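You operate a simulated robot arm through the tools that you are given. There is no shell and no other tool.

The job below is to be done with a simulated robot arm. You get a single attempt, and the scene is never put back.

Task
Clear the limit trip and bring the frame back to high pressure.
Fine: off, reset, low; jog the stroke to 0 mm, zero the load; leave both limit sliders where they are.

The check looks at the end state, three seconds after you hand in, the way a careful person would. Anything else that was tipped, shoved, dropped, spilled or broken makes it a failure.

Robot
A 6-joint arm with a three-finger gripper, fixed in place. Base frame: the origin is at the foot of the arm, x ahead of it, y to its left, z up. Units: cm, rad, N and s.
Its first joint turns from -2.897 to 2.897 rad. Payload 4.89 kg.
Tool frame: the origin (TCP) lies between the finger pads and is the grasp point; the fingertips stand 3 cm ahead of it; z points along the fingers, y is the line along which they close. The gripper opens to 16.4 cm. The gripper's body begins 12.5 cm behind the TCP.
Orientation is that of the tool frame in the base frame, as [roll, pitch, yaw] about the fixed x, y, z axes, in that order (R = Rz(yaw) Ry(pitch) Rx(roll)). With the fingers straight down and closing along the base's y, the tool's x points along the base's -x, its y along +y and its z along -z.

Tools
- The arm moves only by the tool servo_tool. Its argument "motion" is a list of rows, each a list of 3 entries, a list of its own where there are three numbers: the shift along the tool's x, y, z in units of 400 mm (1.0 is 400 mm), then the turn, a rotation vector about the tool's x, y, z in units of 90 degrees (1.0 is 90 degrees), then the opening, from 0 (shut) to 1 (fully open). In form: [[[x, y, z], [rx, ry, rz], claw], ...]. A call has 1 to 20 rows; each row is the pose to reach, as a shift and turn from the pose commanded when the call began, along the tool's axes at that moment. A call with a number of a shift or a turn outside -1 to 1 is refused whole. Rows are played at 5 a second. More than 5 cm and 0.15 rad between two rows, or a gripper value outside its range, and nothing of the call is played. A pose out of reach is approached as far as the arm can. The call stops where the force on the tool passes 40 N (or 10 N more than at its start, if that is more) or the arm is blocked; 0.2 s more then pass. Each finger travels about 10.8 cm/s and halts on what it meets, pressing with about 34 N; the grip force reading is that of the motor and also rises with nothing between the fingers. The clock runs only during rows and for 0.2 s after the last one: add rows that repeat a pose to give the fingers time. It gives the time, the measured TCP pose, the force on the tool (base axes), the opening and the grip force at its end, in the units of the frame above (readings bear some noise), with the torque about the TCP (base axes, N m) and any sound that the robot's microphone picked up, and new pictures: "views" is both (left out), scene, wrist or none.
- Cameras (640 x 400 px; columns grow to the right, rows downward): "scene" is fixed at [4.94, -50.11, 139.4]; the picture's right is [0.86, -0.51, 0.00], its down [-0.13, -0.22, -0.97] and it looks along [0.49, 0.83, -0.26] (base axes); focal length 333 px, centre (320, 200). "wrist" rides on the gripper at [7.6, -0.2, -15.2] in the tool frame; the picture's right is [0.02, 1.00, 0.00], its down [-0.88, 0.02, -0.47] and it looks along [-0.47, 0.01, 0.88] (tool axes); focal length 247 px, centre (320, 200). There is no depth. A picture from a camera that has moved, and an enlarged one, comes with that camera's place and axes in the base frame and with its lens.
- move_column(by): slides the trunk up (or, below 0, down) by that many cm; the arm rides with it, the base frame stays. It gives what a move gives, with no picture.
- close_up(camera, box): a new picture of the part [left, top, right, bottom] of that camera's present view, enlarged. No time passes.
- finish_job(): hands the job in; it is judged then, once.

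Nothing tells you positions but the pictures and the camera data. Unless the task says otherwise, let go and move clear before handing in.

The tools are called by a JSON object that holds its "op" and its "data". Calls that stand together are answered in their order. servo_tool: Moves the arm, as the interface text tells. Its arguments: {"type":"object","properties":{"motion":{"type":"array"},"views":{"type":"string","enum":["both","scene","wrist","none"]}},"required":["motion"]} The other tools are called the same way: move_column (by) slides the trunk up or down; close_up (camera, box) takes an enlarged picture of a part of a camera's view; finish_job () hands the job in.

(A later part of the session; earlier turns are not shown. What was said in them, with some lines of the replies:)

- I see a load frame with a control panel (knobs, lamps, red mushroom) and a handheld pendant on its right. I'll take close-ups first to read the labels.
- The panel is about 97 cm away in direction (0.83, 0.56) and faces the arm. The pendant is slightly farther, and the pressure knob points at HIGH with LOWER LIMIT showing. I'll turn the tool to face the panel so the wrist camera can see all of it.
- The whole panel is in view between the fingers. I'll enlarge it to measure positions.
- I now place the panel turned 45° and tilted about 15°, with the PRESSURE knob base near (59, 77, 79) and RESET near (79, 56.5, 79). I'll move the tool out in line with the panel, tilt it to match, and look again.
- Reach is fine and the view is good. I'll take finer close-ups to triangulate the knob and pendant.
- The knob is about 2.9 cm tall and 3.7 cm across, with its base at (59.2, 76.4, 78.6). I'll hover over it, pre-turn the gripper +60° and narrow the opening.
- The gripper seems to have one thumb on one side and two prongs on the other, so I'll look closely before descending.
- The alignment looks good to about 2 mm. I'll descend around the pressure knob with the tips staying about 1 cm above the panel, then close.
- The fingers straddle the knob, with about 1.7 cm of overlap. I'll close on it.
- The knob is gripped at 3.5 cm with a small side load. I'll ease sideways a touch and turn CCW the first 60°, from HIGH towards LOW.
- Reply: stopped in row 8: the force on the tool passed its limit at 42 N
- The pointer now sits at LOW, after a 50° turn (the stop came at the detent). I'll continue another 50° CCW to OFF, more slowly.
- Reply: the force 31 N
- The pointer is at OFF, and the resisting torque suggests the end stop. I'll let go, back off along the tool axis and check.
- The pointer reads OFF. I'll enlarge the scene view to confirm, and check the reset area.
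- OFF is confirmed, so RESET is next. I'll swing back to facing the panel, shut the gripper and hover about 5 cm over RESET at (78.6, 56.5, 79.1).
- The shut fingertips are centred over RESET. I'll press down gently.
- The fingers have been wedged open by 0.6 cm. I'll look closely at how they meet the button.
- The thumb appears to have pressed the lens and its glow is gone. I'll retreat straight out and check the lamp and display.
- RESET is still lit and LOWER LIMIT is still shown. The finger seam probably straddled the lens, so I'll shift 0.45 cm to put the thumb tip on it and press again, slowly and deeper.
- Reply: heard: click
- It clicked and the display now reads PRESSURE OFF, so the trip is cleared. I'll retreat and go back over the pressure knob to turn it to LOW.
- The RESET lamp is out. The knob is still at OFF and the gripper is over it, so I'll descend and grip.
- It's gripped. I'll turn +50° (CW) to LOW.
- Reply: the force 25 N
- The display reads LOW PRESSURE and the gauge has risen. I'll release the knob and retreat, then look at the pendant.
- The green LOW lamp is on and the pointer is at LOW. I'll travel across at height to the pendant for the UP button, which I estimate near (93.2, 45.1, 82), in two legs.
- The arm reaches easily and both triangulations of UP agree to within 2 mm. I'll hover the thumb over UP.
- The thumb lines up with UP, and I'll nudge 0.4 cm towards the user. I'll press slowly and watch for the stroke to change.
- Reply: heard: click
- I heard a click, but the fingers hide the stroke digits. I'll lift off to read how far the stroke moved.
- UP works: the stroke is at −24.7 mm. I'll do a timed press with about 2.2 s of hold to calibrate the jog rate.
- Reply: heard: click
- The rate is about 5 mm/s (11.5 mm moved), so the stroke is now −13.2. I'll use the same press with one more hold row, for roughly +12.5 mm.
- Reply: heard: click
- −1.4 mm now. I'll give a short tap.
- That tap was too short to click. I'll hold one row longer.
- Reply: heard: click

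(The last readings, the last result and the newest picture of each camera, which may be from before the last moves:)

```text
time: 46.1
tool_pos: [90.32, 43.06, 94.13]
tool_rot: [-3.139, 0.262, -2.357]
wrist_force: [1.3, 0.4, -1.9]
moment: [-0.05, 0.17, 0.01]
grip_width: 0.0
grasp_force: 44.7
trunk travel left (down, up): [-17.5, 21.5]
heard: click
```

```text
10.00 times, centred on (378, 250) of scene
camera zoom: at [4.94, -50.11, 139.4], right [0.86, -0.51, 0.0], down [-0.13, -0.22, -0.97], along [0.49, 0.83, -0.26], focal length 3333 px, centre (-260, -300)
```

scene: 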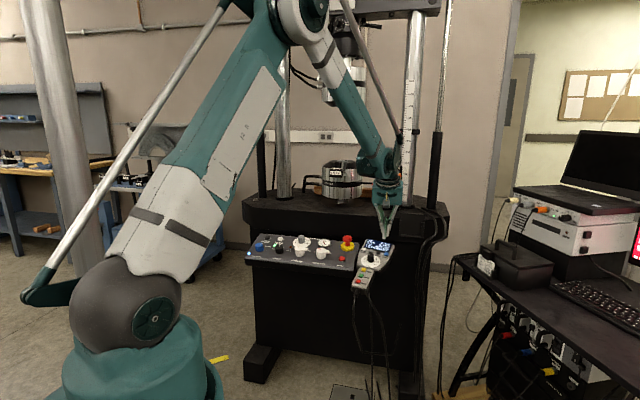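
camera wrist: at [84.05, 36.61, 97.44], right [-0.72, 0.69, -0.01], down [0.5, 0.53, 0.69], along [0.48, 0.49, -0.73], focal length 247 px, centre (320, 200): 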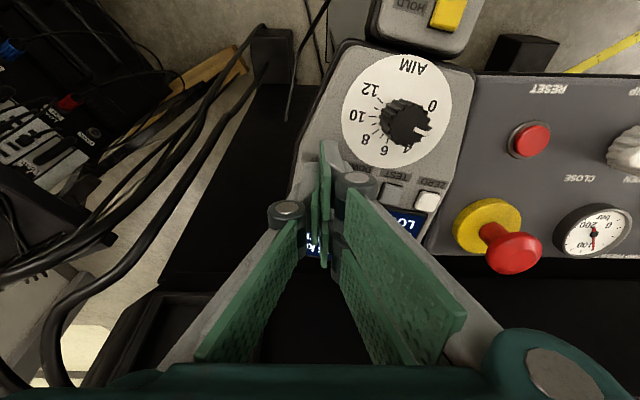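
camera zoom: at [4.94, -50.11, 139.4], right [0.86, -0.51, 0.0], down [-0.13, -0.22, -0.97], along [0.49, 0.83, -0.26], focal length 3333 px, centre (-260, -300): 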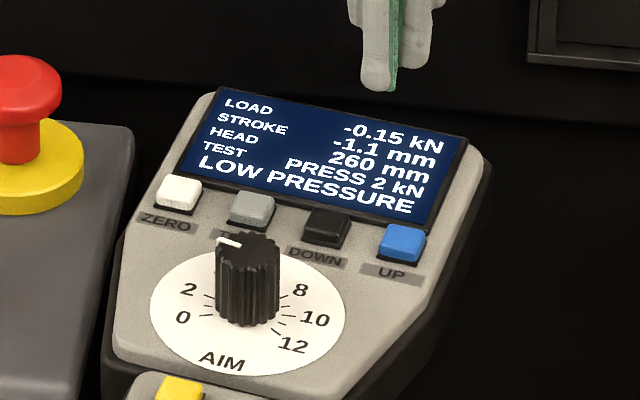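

+0.3 mm per short tap, now at −1.1. I'll do two more identical taps in one call.

{"op": "servo_tool", "data": {"motion": [[[0, 0, 0.12], [0, 0, 0], 0.0], [[0, 0, 0.22], [0, 0, 0], 0.0], [[0, 0, 0.243], [0, 0, 0], 0.0], [[0, 0, 0.243], [0, 0, 0], 0.0], [[0, 0, 0.2], [0, 0, 0], 0.0], [[0, 0, 0.1], [0, 0, 0], 0.0], [[0, 0, 0], [0, 0, 0], 0.0], [[0, 0, 0], [0, 0, 0], 0.0], [[0, 0, 0.12], [0, 0, 0], 0.0], [[0, 0, 0.22], [0, 0, 0], 0.0], [[0, 0, 0.243], [0, 0, 0], 0.0], [[0, 0, 0.243], [0, 0, 0], 0.0], [[0, 0, 0.2], [0, 0, 0], 0.0], [[0, 0, 0.1], [0, 0, 0], 0.0], [[0, 0, 0], [0, 0, 0], 0.0]], "views": "scene"}}

{"op": "close_up", "data": {"camera": "scene", "box": [350, 230, 406, 270]}}

```text
time: 49.3
tool_pos: [90.14, 43.02, 93.79]
tool_rot: [-3.139, 0.261, -2.358]
wrist_force: [1.1, -0.1, -0.2]
moment: [-0.08, 0.17, 0.05]
grip_width: 0.0
grasp_force: 45.2
trunk travel left (down, up): [-17.5, 21.5]
heard: click, click
```

scene: 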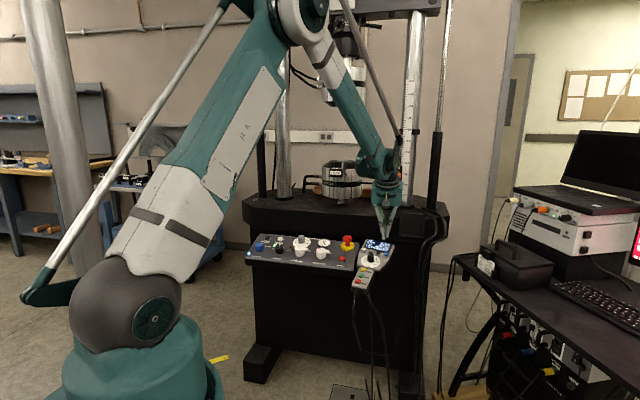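

```text
10.00 times, centred on (378, 250) of scene
camera zoom: at [4.94, -50.11, 139.4], right [0.86, -0.51, 0.0], down [-0.13, -0.22, -0.97], along [0.49, 0.83, -0.26], focal length 3333 px, centre (-260, -300)
```

zoom: 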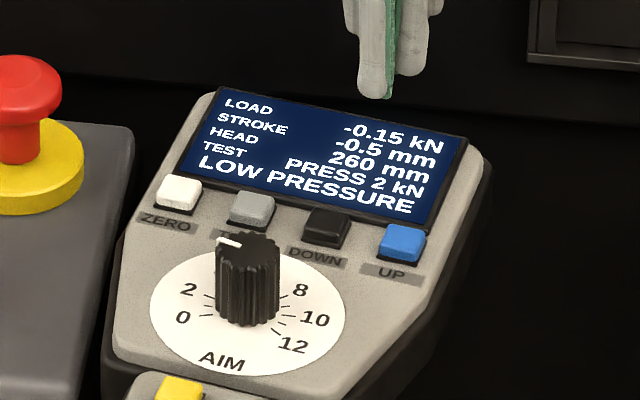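

−0.5 mm; one more tap.

{"op": "servo_tool", "data": {"motion": [[[0, 0, 0.12], [0, 0, 0], 0.0], [[0, 0, 0.22], [0, 0, 0], 0.0], [[0, 0, 0.243], [0, 0, 0], 0.0], [[0, 0, 0.243], [0, 0, 0], 0.0], [[0, 0, 0.2], [0, 0, 0], 0.0], [[0, 0, 0.1], [0, 0, 0], 0.0], [[0, 0, 0], [0, 0, 0], 0.0]], "views": "none"}}

{"op": "close_up", "data": {"camera": "scene", "box": [350, 230, 406, 270]}}

```text
time: 50.9
tool_pos: [90.31, 43.06, 93.77]
tool_rot: [-3.139, 0.261, -2.358]
wrist_force: [1.4, 1.0, -1.3]
moment: [-0.06, 0.18, 0.01]
grip_width: 0.0
grasp_force: 45.0
trunk travel left (down, up): [-17.5, 21.5]
heard: click
```

```text
10.00 times, centred on (378, 250) of scene
camera zoom: at [4.94, -50.11, 139.4], right [0.86, -0.51, 0.0], down [-0.13, -0.22, -0.97], along [0.49, 0.83, -0.26], focal length 3333 px, centre (-260, -300)
```

zoom: 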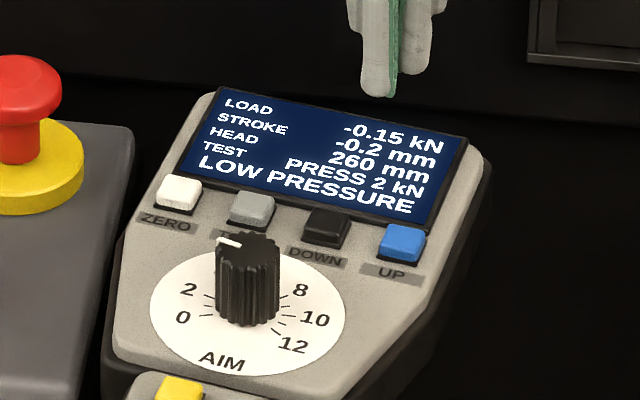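

−0.2 mm; one last tap, very slightly lighter.

{"op": "servo_tool", "data": {"motion": [[[0, 0, 0.12], [0, 0, 0], 0.0], [[0, 0, 0.22], [0, 0, 0], 0.0], [[0, 0, 0.2425], [0, 0, 0], 0.0], [[0, 0, 0.2425], [0, 0, 0], 0.0], [[0, 0, 0.2], [0, 0, 0], 0.0], [[0, 0, 0.1], [0, 0, 0], 0.0], [[0, 0, 0], [0, 0, 0], 0.0]], "views": "none"}}

{"op": "close_up", "data": {"camera": "scene", "box": [350, 230, 406, 270]}}

```text
time: 52.5
tool_pos: [90.26, 43.01, 93.81]
tool_rot: [-3.14, 0.261, -2.358]
wrist_force: [1.8, 0.5, -1.2]
moment: [-0.09, 0.15, 0.01]
grip_width: 0.0
grasp_force: 45.8
trunk travel left (down, up): [-17.5, 21.5]
heard: click
```

```text
10.00 times, centred on (378, 250) of scene
camera zoom: at [4.94, -50.11, 139.4], right [0.86, -0.51, 0.0], down [-0.13, -0.22, -0.97], along [0.49, 0.83, -0.26], focal length 3333 px, centre (-260, -300)
```

zoom: 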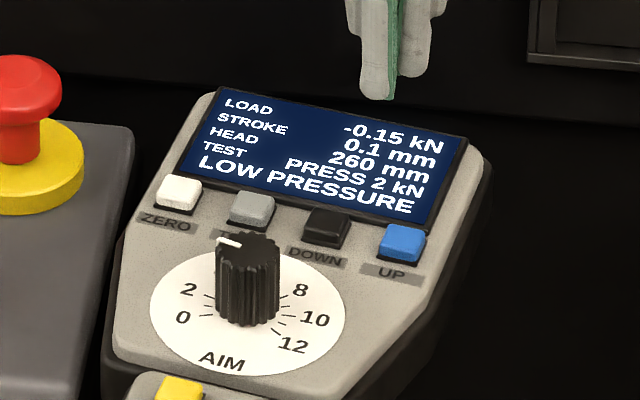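

The stroke reads 0.1 mm, which is the closest the 0.3 mm taps can get. Next is ZERO, so I'll move the thumb over it.

{"op": "servo_tool", "data": {"motion": [[[-0.012, 0.06, 0], [0, 0, 0], 0.0], [[-0.025, 0.12, 0], [0, 0, 0], 0.0], [[-0.037, 0.18, 0], [0, 0, 0], 0.0], [[-0.049, 0.236, 0.009], [0, 0, 0], 0.0], [[-0.049, 0.236, 0.09], [0, 0, 0], 0.0], [[-0.049, 0.236, 0.129], [0, 0, 0], 0.0], [[-0.049, 0.236, 0.129], [0, 0, 0], 0.0]], "views": "both"}}

{"op": "close_up", "data": {"camera": "wrist", "box": [240, 90, 400, 210]}}

{"op": "close_up", "data": {"camera": "scene", "box": [340, 215, 404, 265]}}

```text
time: 54.1
tool_pos: [85.82, 52.01, 89.42]
tool_rot: [-3.14, 0.261, -2.359]
wrist_force: [0.0, 0.8, -0.4]
moment: [-0.03, 0.06, 0.01]
grip_width: 0.0
grasp_force: 44.5
trunk travel left (down, up): [-17.5, 21.5]
camera wrist: at [77.96, 43.93, 102.09], right [-0.72, 0.69, -0.01], down [0.5, 0.53, 0.69], along [0.48, 0.49, -0.73], focal length 247 px, centre (320, 200)
```

scene: 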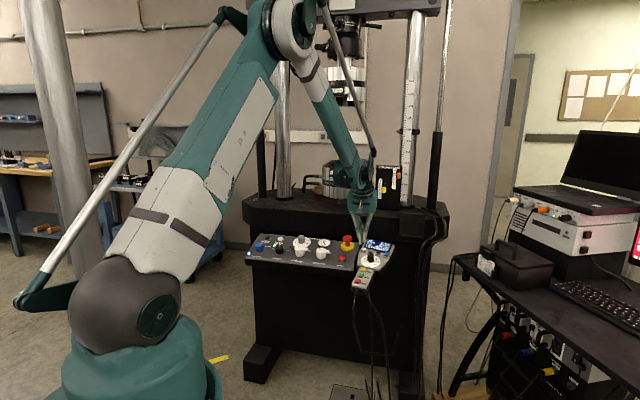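
wrist: 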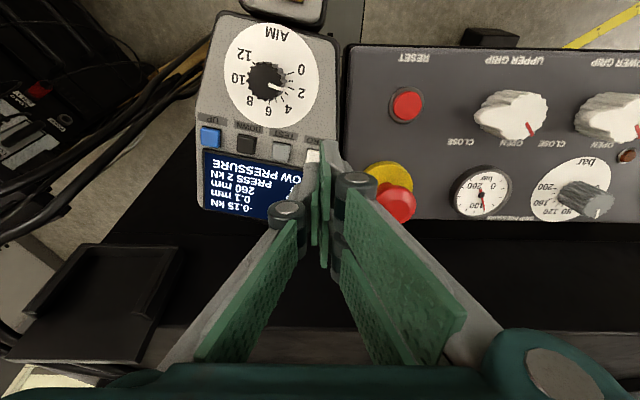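

```text
3.33 times, centred on (320, 150) of wrist
camera zoom: at [77.96, 43.93, 102.09], right [-0.72, 0.69, -0.01], down [0.5, 0.53, 0.69], along [0.48, 0.49, -0.73], focal length 823 px, centre (320, 367)
```

zoom: 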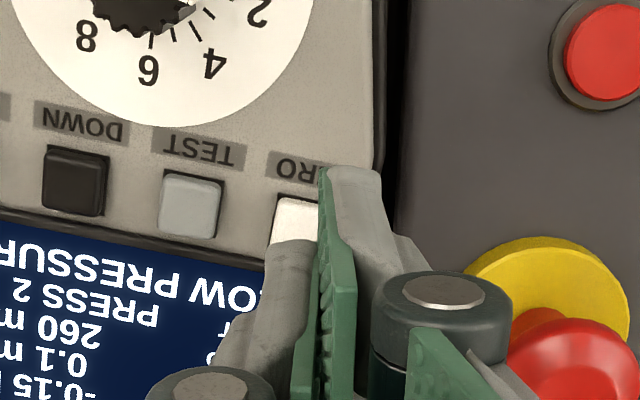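

```text
8.00 times, centred on (372, 240) of scene
camera zoom: at [4.94, -50.11, 139.4], right [0.86, -0.51, 0.0], down [-0.13, -0.22, -0.97], along [0.49, 0.83, -0.26], focal length 2666 px, centre (-96, -120)
```

zoom: 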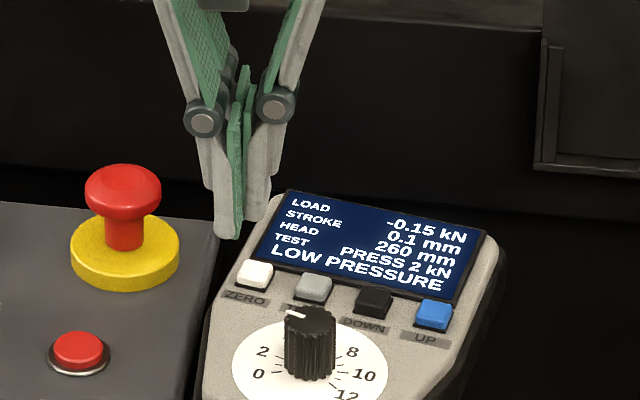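

The thumb is aligned over ZERO and the knuckles clear the e-stop. I'll press gently.

{"op": "servo_tool", "data": {"motion": [[[0, 0, 0.05], [0, 0, 0], 0.0], [[0, 0, 0.1], [0, 0, 0], 0.0], [[0, 0, 0.114], [0, 0, 0], 0.0], [[0, 0, 0.117], [0, 0, 0], 0.0], [[0, 0, 0.12], [0, 0, 0], 0.0], [[0, 0, 0.123], [0, 0, 0], 0.0], [[0, 0, 0.125], [0, 0, 0], 0.0], [[0, 0, 0.125], [0, 0, 0], 0.0]], "views": "both"}}

{"op": "close_up", "data": {"camera": "scene", "box": [340, 225, 404, 275]}}

```text
time: 55.6
tool_pos: [86.68, 52.61, 85.05]
tool_rot: [-3.138, 0.266, -2.357]
wrist_force: [-9.4, -7.5, 29.7]
moment: [0.19, -0.2, 0.1]
grip_width: 0.6
grasp_force: 44.8
trunk travel left (down, up): [-17.5, 21.5]
heard: click
stopped in row 7: the force on the tool passed its limit at 42 N (the readings are from after the stop); the commanded pose is now the measured one
camera wrist: at [78.68, 44.6, 97.66], right [-0.72, 0.69, -0.01], down [0.5, 0.53, 0.69], along [0.48, 0.49, -0.73], focal length 247 px, centre (320, 200)
```

scene: 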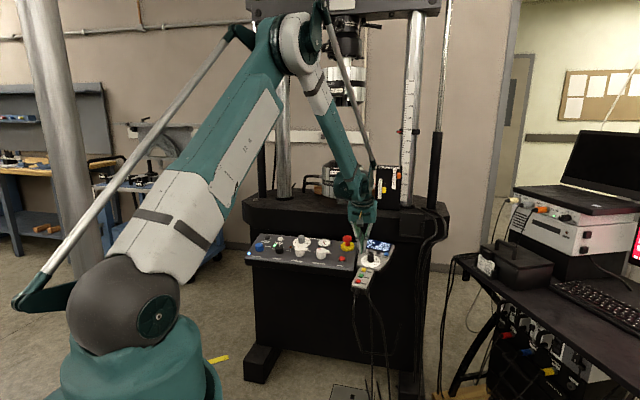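
wrist: 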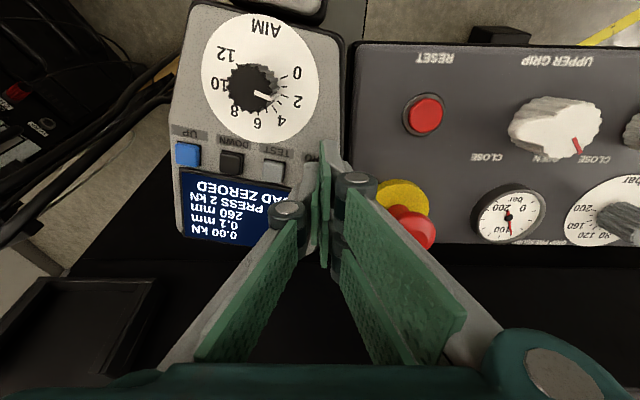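

```text
8.00 times, centred on (372, 250) of scene
camera zoom: at [4.94, -50.11, 139.4], right [0.86, -0.51, 0.0], down [-0.13, -0.22, -0.97], along [0.49, 0.83, -0.26], focal length 2666 px, centre (-96, -200)
```

zoom: 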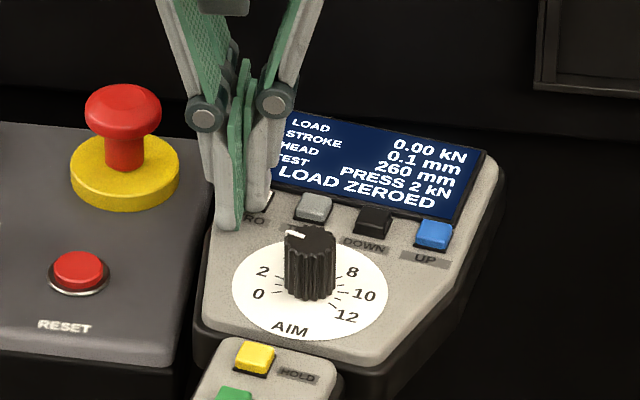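

The display reads LOAD ZEROED, 0.00 kN. I'll retreat and cross back over the pressure knob for the final turn to HIGH.

{"op": "servo_tool", "data": {"motion": [[[0, 0, -0.04], [0, 0, 0], 0.0], [[0, 0, -0.14], [0, 0, 0], 0.0], [[0, 0, -0.25], [0, 0, 0], 0.0], [[0.005, 0.05, -0.3], [0, 0, 0], 0.0], [[0.018, 0.16, -0.3], [0, 0, 0.02], 0.0], [[0.031, 0.27, -0.3], [0, 0, 0.035], 0.0], [[0.044, 0.38, -0.3], [0, 0, 0.05], 0.0], [[0.057, 0.49, -0.3], [0, 0, 0.065], 0.1], [[0.07, 0.6, -0.3], [0, 0, 0.08], 0.2], [[0.083, 0.71, -0.3], [0, 0, 0.095], 0.317], [[0.096, 0.82, -0.3], [0, 0, 0.11], 0.317], [[0.106, 0.9075, -0.27], [0, 0, 0.117], 0.317], [[0.106, 0.9075, -0.17], [0, 0, 0.117], 0.317], [[0.106, 0.9075, -0.12], [0, 0, 0.117], 0.317], [[0.106, 0.9075, -0.12], [0, 0, 0.117], 0.317]], "views": "both"}}

{"op": "close_up", "data": {"camera": "wrist", "box": [240, 110, 400, 230]}}

{"op": "close_up", "data": {"camera": "scene", "box": [240, 225, 400, 325]}}

{"op": "close_up", "data": {"camera": "scene", "box": [340, 225, 404, 275]}}

```text
time: 58.8
tool_pos: [57.57, 74.67, 88.32]
tool_rot: [3.096, 0.26, -2.548]
wrist_force: [0.1, 0.6, -0.7]
moment: [-0.07, 0.01, 0.03]
grip_width: 5.21
grasp_force: 0.0
trunk travel left (down, up): [-17.5, 21.5]
camera wrist: at [48.59, 67.6, 100.94], right [-0.59, 0.81, 0.04], down [0.61, 0.41, 0.68], along [0.54, 0.42, -0.73], focal length 247 px, centre (320, 200)
```

scene: 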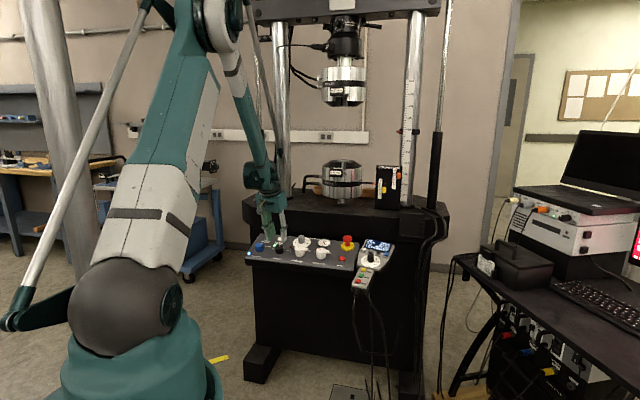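
wrist: 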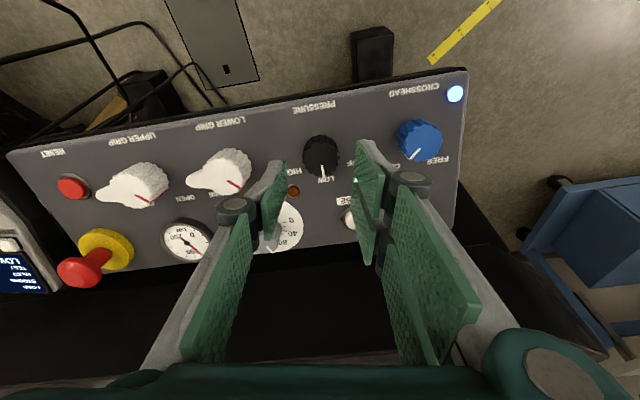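

```text
3.33 times, centred on (320, 170) of wrist
camera zoom: at [48.59, 67.6, 100.94], right [-0.59, 0.81, 0.04], down [0.61, 0.41, 0.68], along [0.54, 0.42, -0.73], focal length 823 px, centre (320, 300)
```

zoom: 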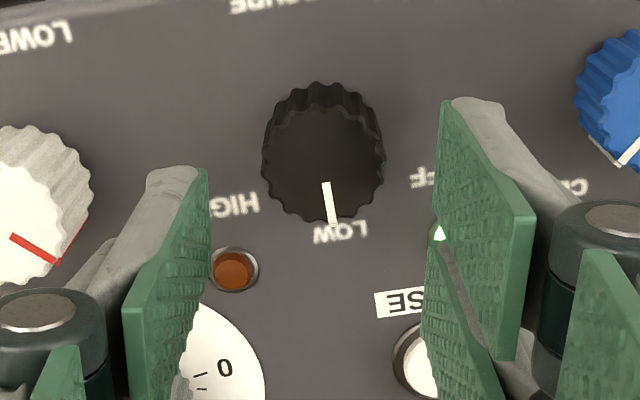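

```text
4.00 times, centred on (320, 275) of scene
camera zoom: at [4.94, -50.11, 139.4], right [0.86, -0.51, 0.0], down [-0.13, -0.22, -0.97], along [0.49, 0.83, -0.26], focal length 1333 px, centre (320, -100)
```

zoom: 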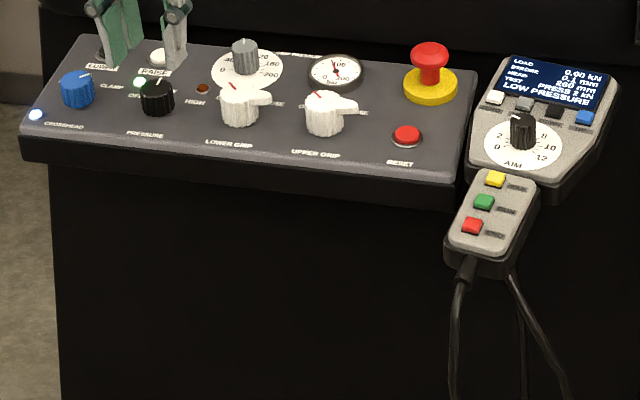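

```text
8.00 times, centred on (372, 250) of scene
camera zoom: at [4.94, -50.11, 139.4], right [0.86, -0.51, 0.0], down [-0.13, -0.22, -0.97], along [0.49, 0.83, -0.26], focal length 2666 px, centre (-96, -200)
```

zoom: 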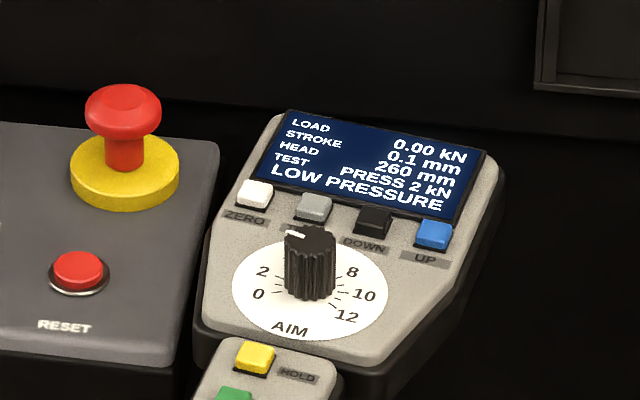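

Load is 0.00 kN, stroke 0.1 mm and pressure LOW. I'll descend and grip the knob.

{"op": "servo_tool", "data": {"motion": [[[0.005, 0.002, 0.05], [0, 0, 0], 0.317], [[0.005, 0.002, 0.1], [0, 0, 0], 0.317], [[0.005, 0.002, 0.147], [0, 0, 0], 0.317], [[0.005, 0.002, 0.147], [0, 0, 0], 0.317], [[0.005, 0.002, 0.147], [0, 0, 0], 0.2], [[0.005, 0.002, 0.147], [0, 0, 0], 0.1], [[0.005, 0.002, 0.147], [0, 0, 0], 0.1]], "views": "wrist"}}

{"op": "close_up", "data": {"camera": "wrist", "box": [240, 110, 400, 230]}}

```text
time: 60.4
tool_pos: [58.25, 75.6, 82.47]
tool_rot: [3.095, 0.258, -2.548]
wrist_force: [5.6, -11.2, -6.7]
moment: [-0.2, -0.37, -0.2]
grip_width: 3.5
grasp_force: 45.2
trunk travel left (down, up): [-17.5, 21.5]
camera wrist: at [49.44, 68.62, 95.19], right [-0.59, 0.81, 0.04], down [0.61, 0.41, 0.68], along [0.54, 0.42, -0.73], focal length 247 px, centre (320, 200)
```

wrist: 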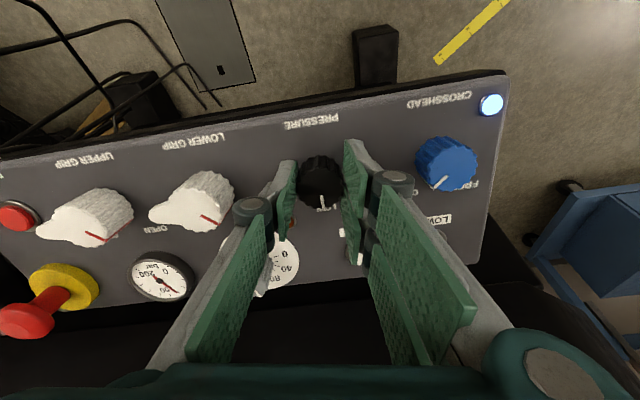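

```text
3.33 times, centred on (320, 170) of wrist
camera zoom: at [49.44, 68.62, 95.19], right [-0.59, 0.81, 0.04], down [0.61, 0.41, 0.68], along [0.54, 0.42, -0.73], focal length 823 px, centre (320, 300)
```

zoom: 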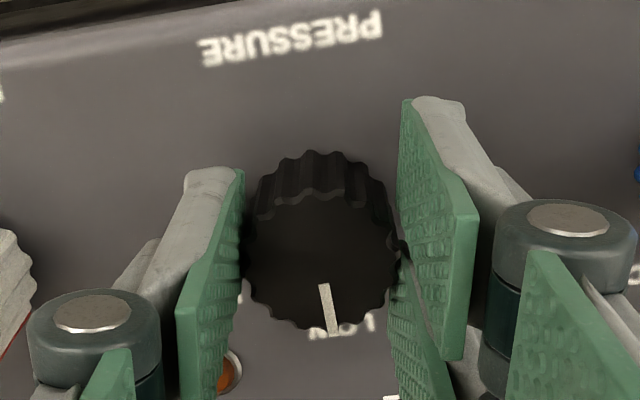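

It's gripped with the pointer at LOW. I'll turn +50° CW to HIGH.

{"op": "servo_tool", "data": {"motion": [[[0, -0.0013, 0], [0, 0, 0.05], 0.1], [[0, -0.0013, 0], [0, 0, 0.1], 0.1], [[0, -0.0013, 0], [0, 0, 0.15], 0.1], [[0, -0.0013, 0], [0, 0, 0.2], 0.1], [[0, -0.0013, 0], [0, 0, 0.25], 0.1], [[0, -0.0013, 0], [0, 0, 0.3], 0.1], [[0, -0.0013, 0], [0, 0, 0.35], 0.1], [[0, -0.0013, 0], [0, 0, 0.4], 0.1], [[0, -0.0013, 0], [0, 0, 0.45], 0.1], [[0, -0.0013, 0], [0, 0, 0.5], 0.1], [[0, -0.0013, 0], [0, 0, 0.55], 0.1], [[0, -0.0013, 0], [0, 0, 0.565], 0.1]], "views": "both"}}

{"op": "close_up", "data": {"camera": "wrist", "box": [240, 110, 400, 230]}}

{"op": "close_up", "data": {"camera": "scene", "box": [240, 225, 400, 325]}}

```text
time: 62.9
tool_pos: [58.18, 75.85, 82.53]
tool_rot: [2.912, 0.134, 2.875]
wrist_force: [1.1, 5.4, -1.7]
moment: [0.42, 0.06, 0.06]
grip_width: 3.51
grasp_force: 45.5
trunk travel left (down, up): [-17.5, 21.5]
stopped in row 12: the force on the tool passed its limit at 41 N (the readings are from after the stop); the commanded pose is now the measured one
camera wrist: at [48.07, 74.9, 96.11], right [0.21, 0.95, 0.22], down [0.76, -0.3, 0.58], along [0.62, 0.05, -0.78], focal length 247 px, centre (320, 200)
```

scene: 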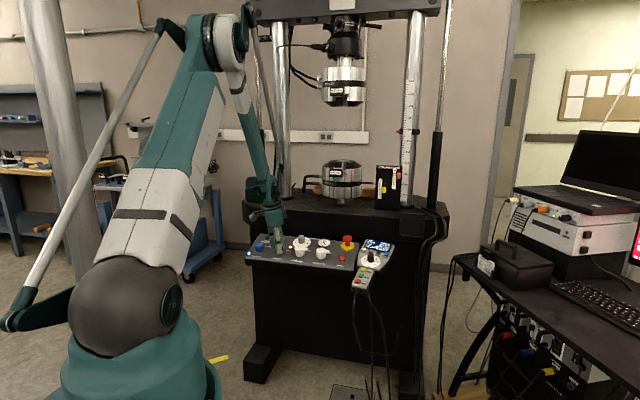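
wrist: 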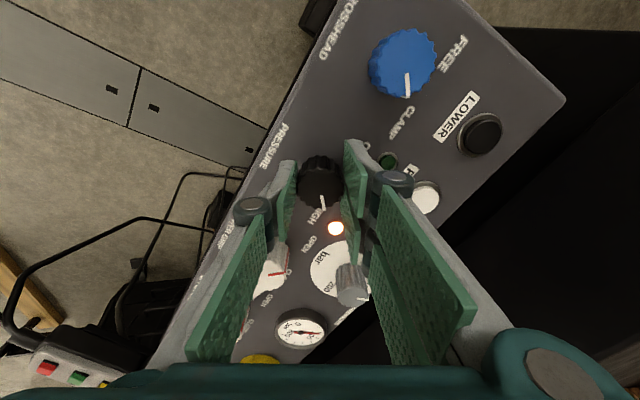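

```text
3.33 times, centred on (320, 170) of wrist
camera zoom: at [48.07, 74.9, 96.11], right [0.21, 0.95, 0.22], down [0.76, -0.3, 0.58], along [0.62, 0.05, -0.78], focal length 823 px, centre (320, 300)
```

zoom: 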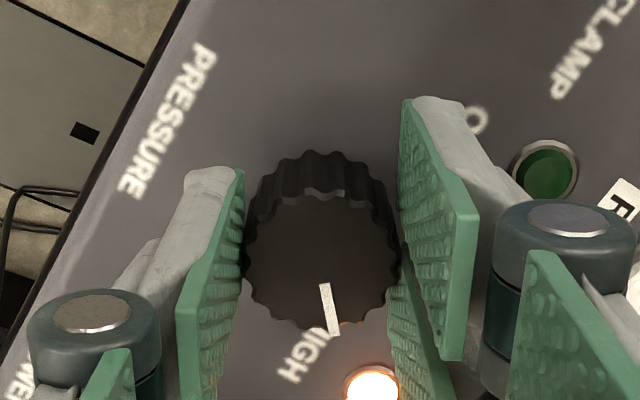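

```text
4.00 times, centred on (320, 275) of scene
camera zoom: at [4.94, -50.11, 139.4], right [0.86, -0.51, 0.0], down [-0.13, -0.22, -0.97], along [0.49, 0.83, -0.26], focal length 1333 px, centre (320, -100)
```

zoom: 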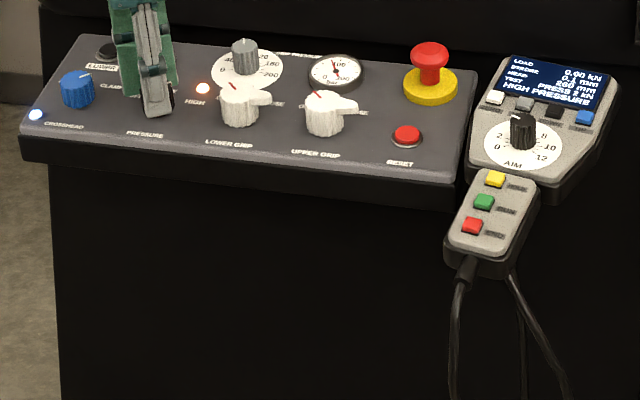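

The display reads HIGH PRESSURE and the amber HIGH lamp is lit. I'll release the knob, back well clear and do a final check.

{"op": "servo_tool", "data": {"motion": [[[0, 0, 0], [0, 0, 0], 0.317], [[0, 0, 0], [0, 0, 0], 0.317], [[0, 0, -0.06], [0, 0, 0], 0.317], [[0, 0, -0.14], [0, 0, 0], 0.317], [[0, 0, -0.24], [0, 0, 0], 0.317], [[0, 0, -0.35], [0, 0, 0], 0.317], [[0, 0, -0.47], [0, 0, 0], 0.317], [[0, 0, -0.55], [0, 0, 0], 0.317], [[0, 0, -0.55], [0, 0, 0], 0.317]], "views": "both"}}

{"op": "close_up", "data": {"camera": "scene", "box": [240, 225, 400, 325]}}

{"op": "close_up", "data": {"camera": "scene", "box": [340, 225, 404, 275]}}

{"op": "close_up", "data": {"camera": "scene", "box": [244, 228, 316, 268]}}

{"op": "close_up", "data": {"camera": "scene", "box": [300, 60, 440, 220]}}

```text
time: 64.9
tool_pos: [54.1, 71.62, 103.75]
tool_rot: [2.912, 0.133, 2.877]
wrist_force: [0.2, 0.7, 0.2]
moment: [0.03, -0.03, 0.05]
grip_width: 5.18
grasp_force: 0.0
trunk travel left (down, up): [-17.5, 21.5]
camera wrist: at [43.94, 70.65, 117.33], right [0.21, 0.95, 0.22], down [0.76, -0.3, 0.58], along [0.62, 0.05, -0.78], focal length 247 px, centre (320, 200)
```

scene: 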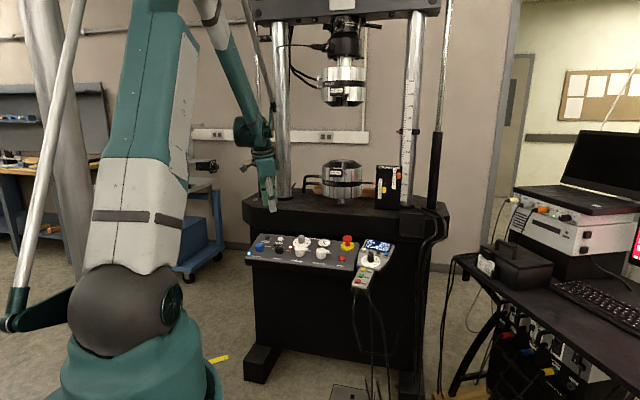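
wrist: 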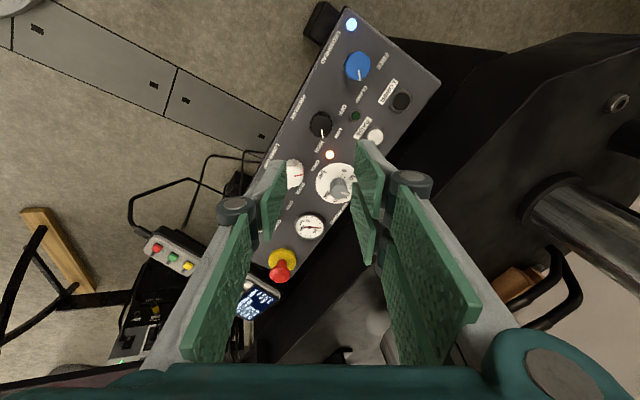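

```text
4.00 times, centred on (320, 275) of scene
camera zoom: at [4.94, -50.11, 139.4], right [0.86, -0.51, 0.0], down [-0.13, -0.22, -0.97], along [0.49, 0.83, -0.26], focal length 1333 px, centre (320, -100)
```

zoom: 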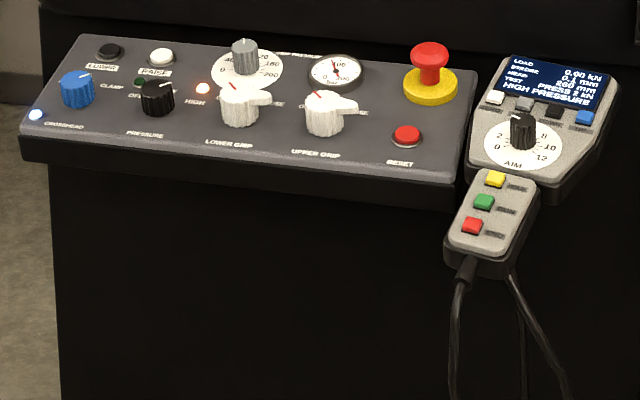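

```text
8.00 times, centred on (372, 250) of scene
camera zoom: at [4.94, -50.11, 139.4], right [0.86, -0.51, 0.0], down [-0.13, -0.22, -0.97], along [0.49, 0.83, -0.26], focal length 2666 px, centre (-96, -200)
```

zoom: 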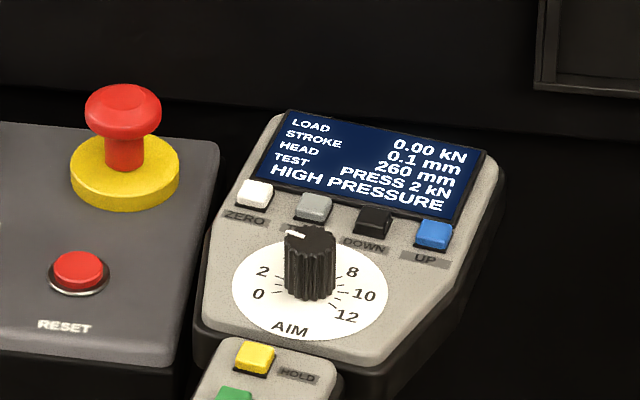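

```text
8.89 times, centred on (280, 248) of scene
camera zoom: at [4.94, -50.11, 139.4], right [0.86, -0.51, 0.0], down [-0.13, -0.22, -0.97], along [0.49, 0.83, -0.26], focal length 2962 px, centre (676, -227)
```

zoom: 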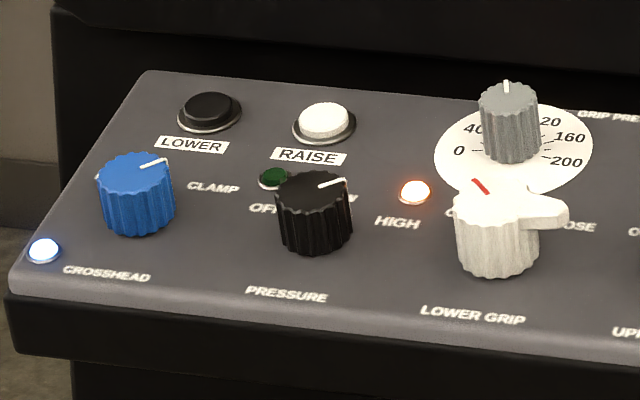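

```text
2.50 times, centred on (370, 140) of scene
camera zoom: at [4.94, -50.11, 139.4], right [0.86, -0.51, 0.0], down [-0.13, -0.22, -0.97], along [0.49, 0.83, -0.26], focal length 833 px, centre (195, 350)
```

zoom: 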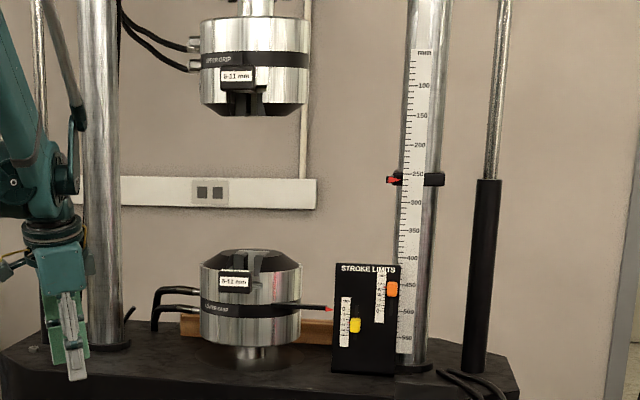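

The display reads HIGH PRESSURE, with load 0.00 kN and stroke 0.1 mm. The RESET lamp is out, the sliders haven't been touched, and the gripper is open and clear, so I'm handing in.

{"op": "finish_job", "data": {}}

```text
The job is handed in.
```

The limit trip is cleared and the frame is back on high pressure. The pendant shows HIGH PRESSURE, the amber HIGH lamp is lit and the RESET lamp is out.

- **Sequence:** I turned the pressure knob to OFF and pressed RESET. I then turned it to LOW, jogged and zeroed, and finally turned it to HIGH.
- **Stroke:** it reads 0.1 mm rather than exactly 0.0 mm. The shortest jog taps moved it about 0.3 mm each, so it went from −0.2 to 0.1 mm and I stopped there.
- **Load:** it reads 0.00 kN after zeroing.
- **ZERO press:** force on the tool reached about 42 N and the move stopped itself. The zero registered, and I saw no shift or damage to the pendant.
- **Limit sliders:** I didn't touch either one. The gripper is open and clear of the frame.
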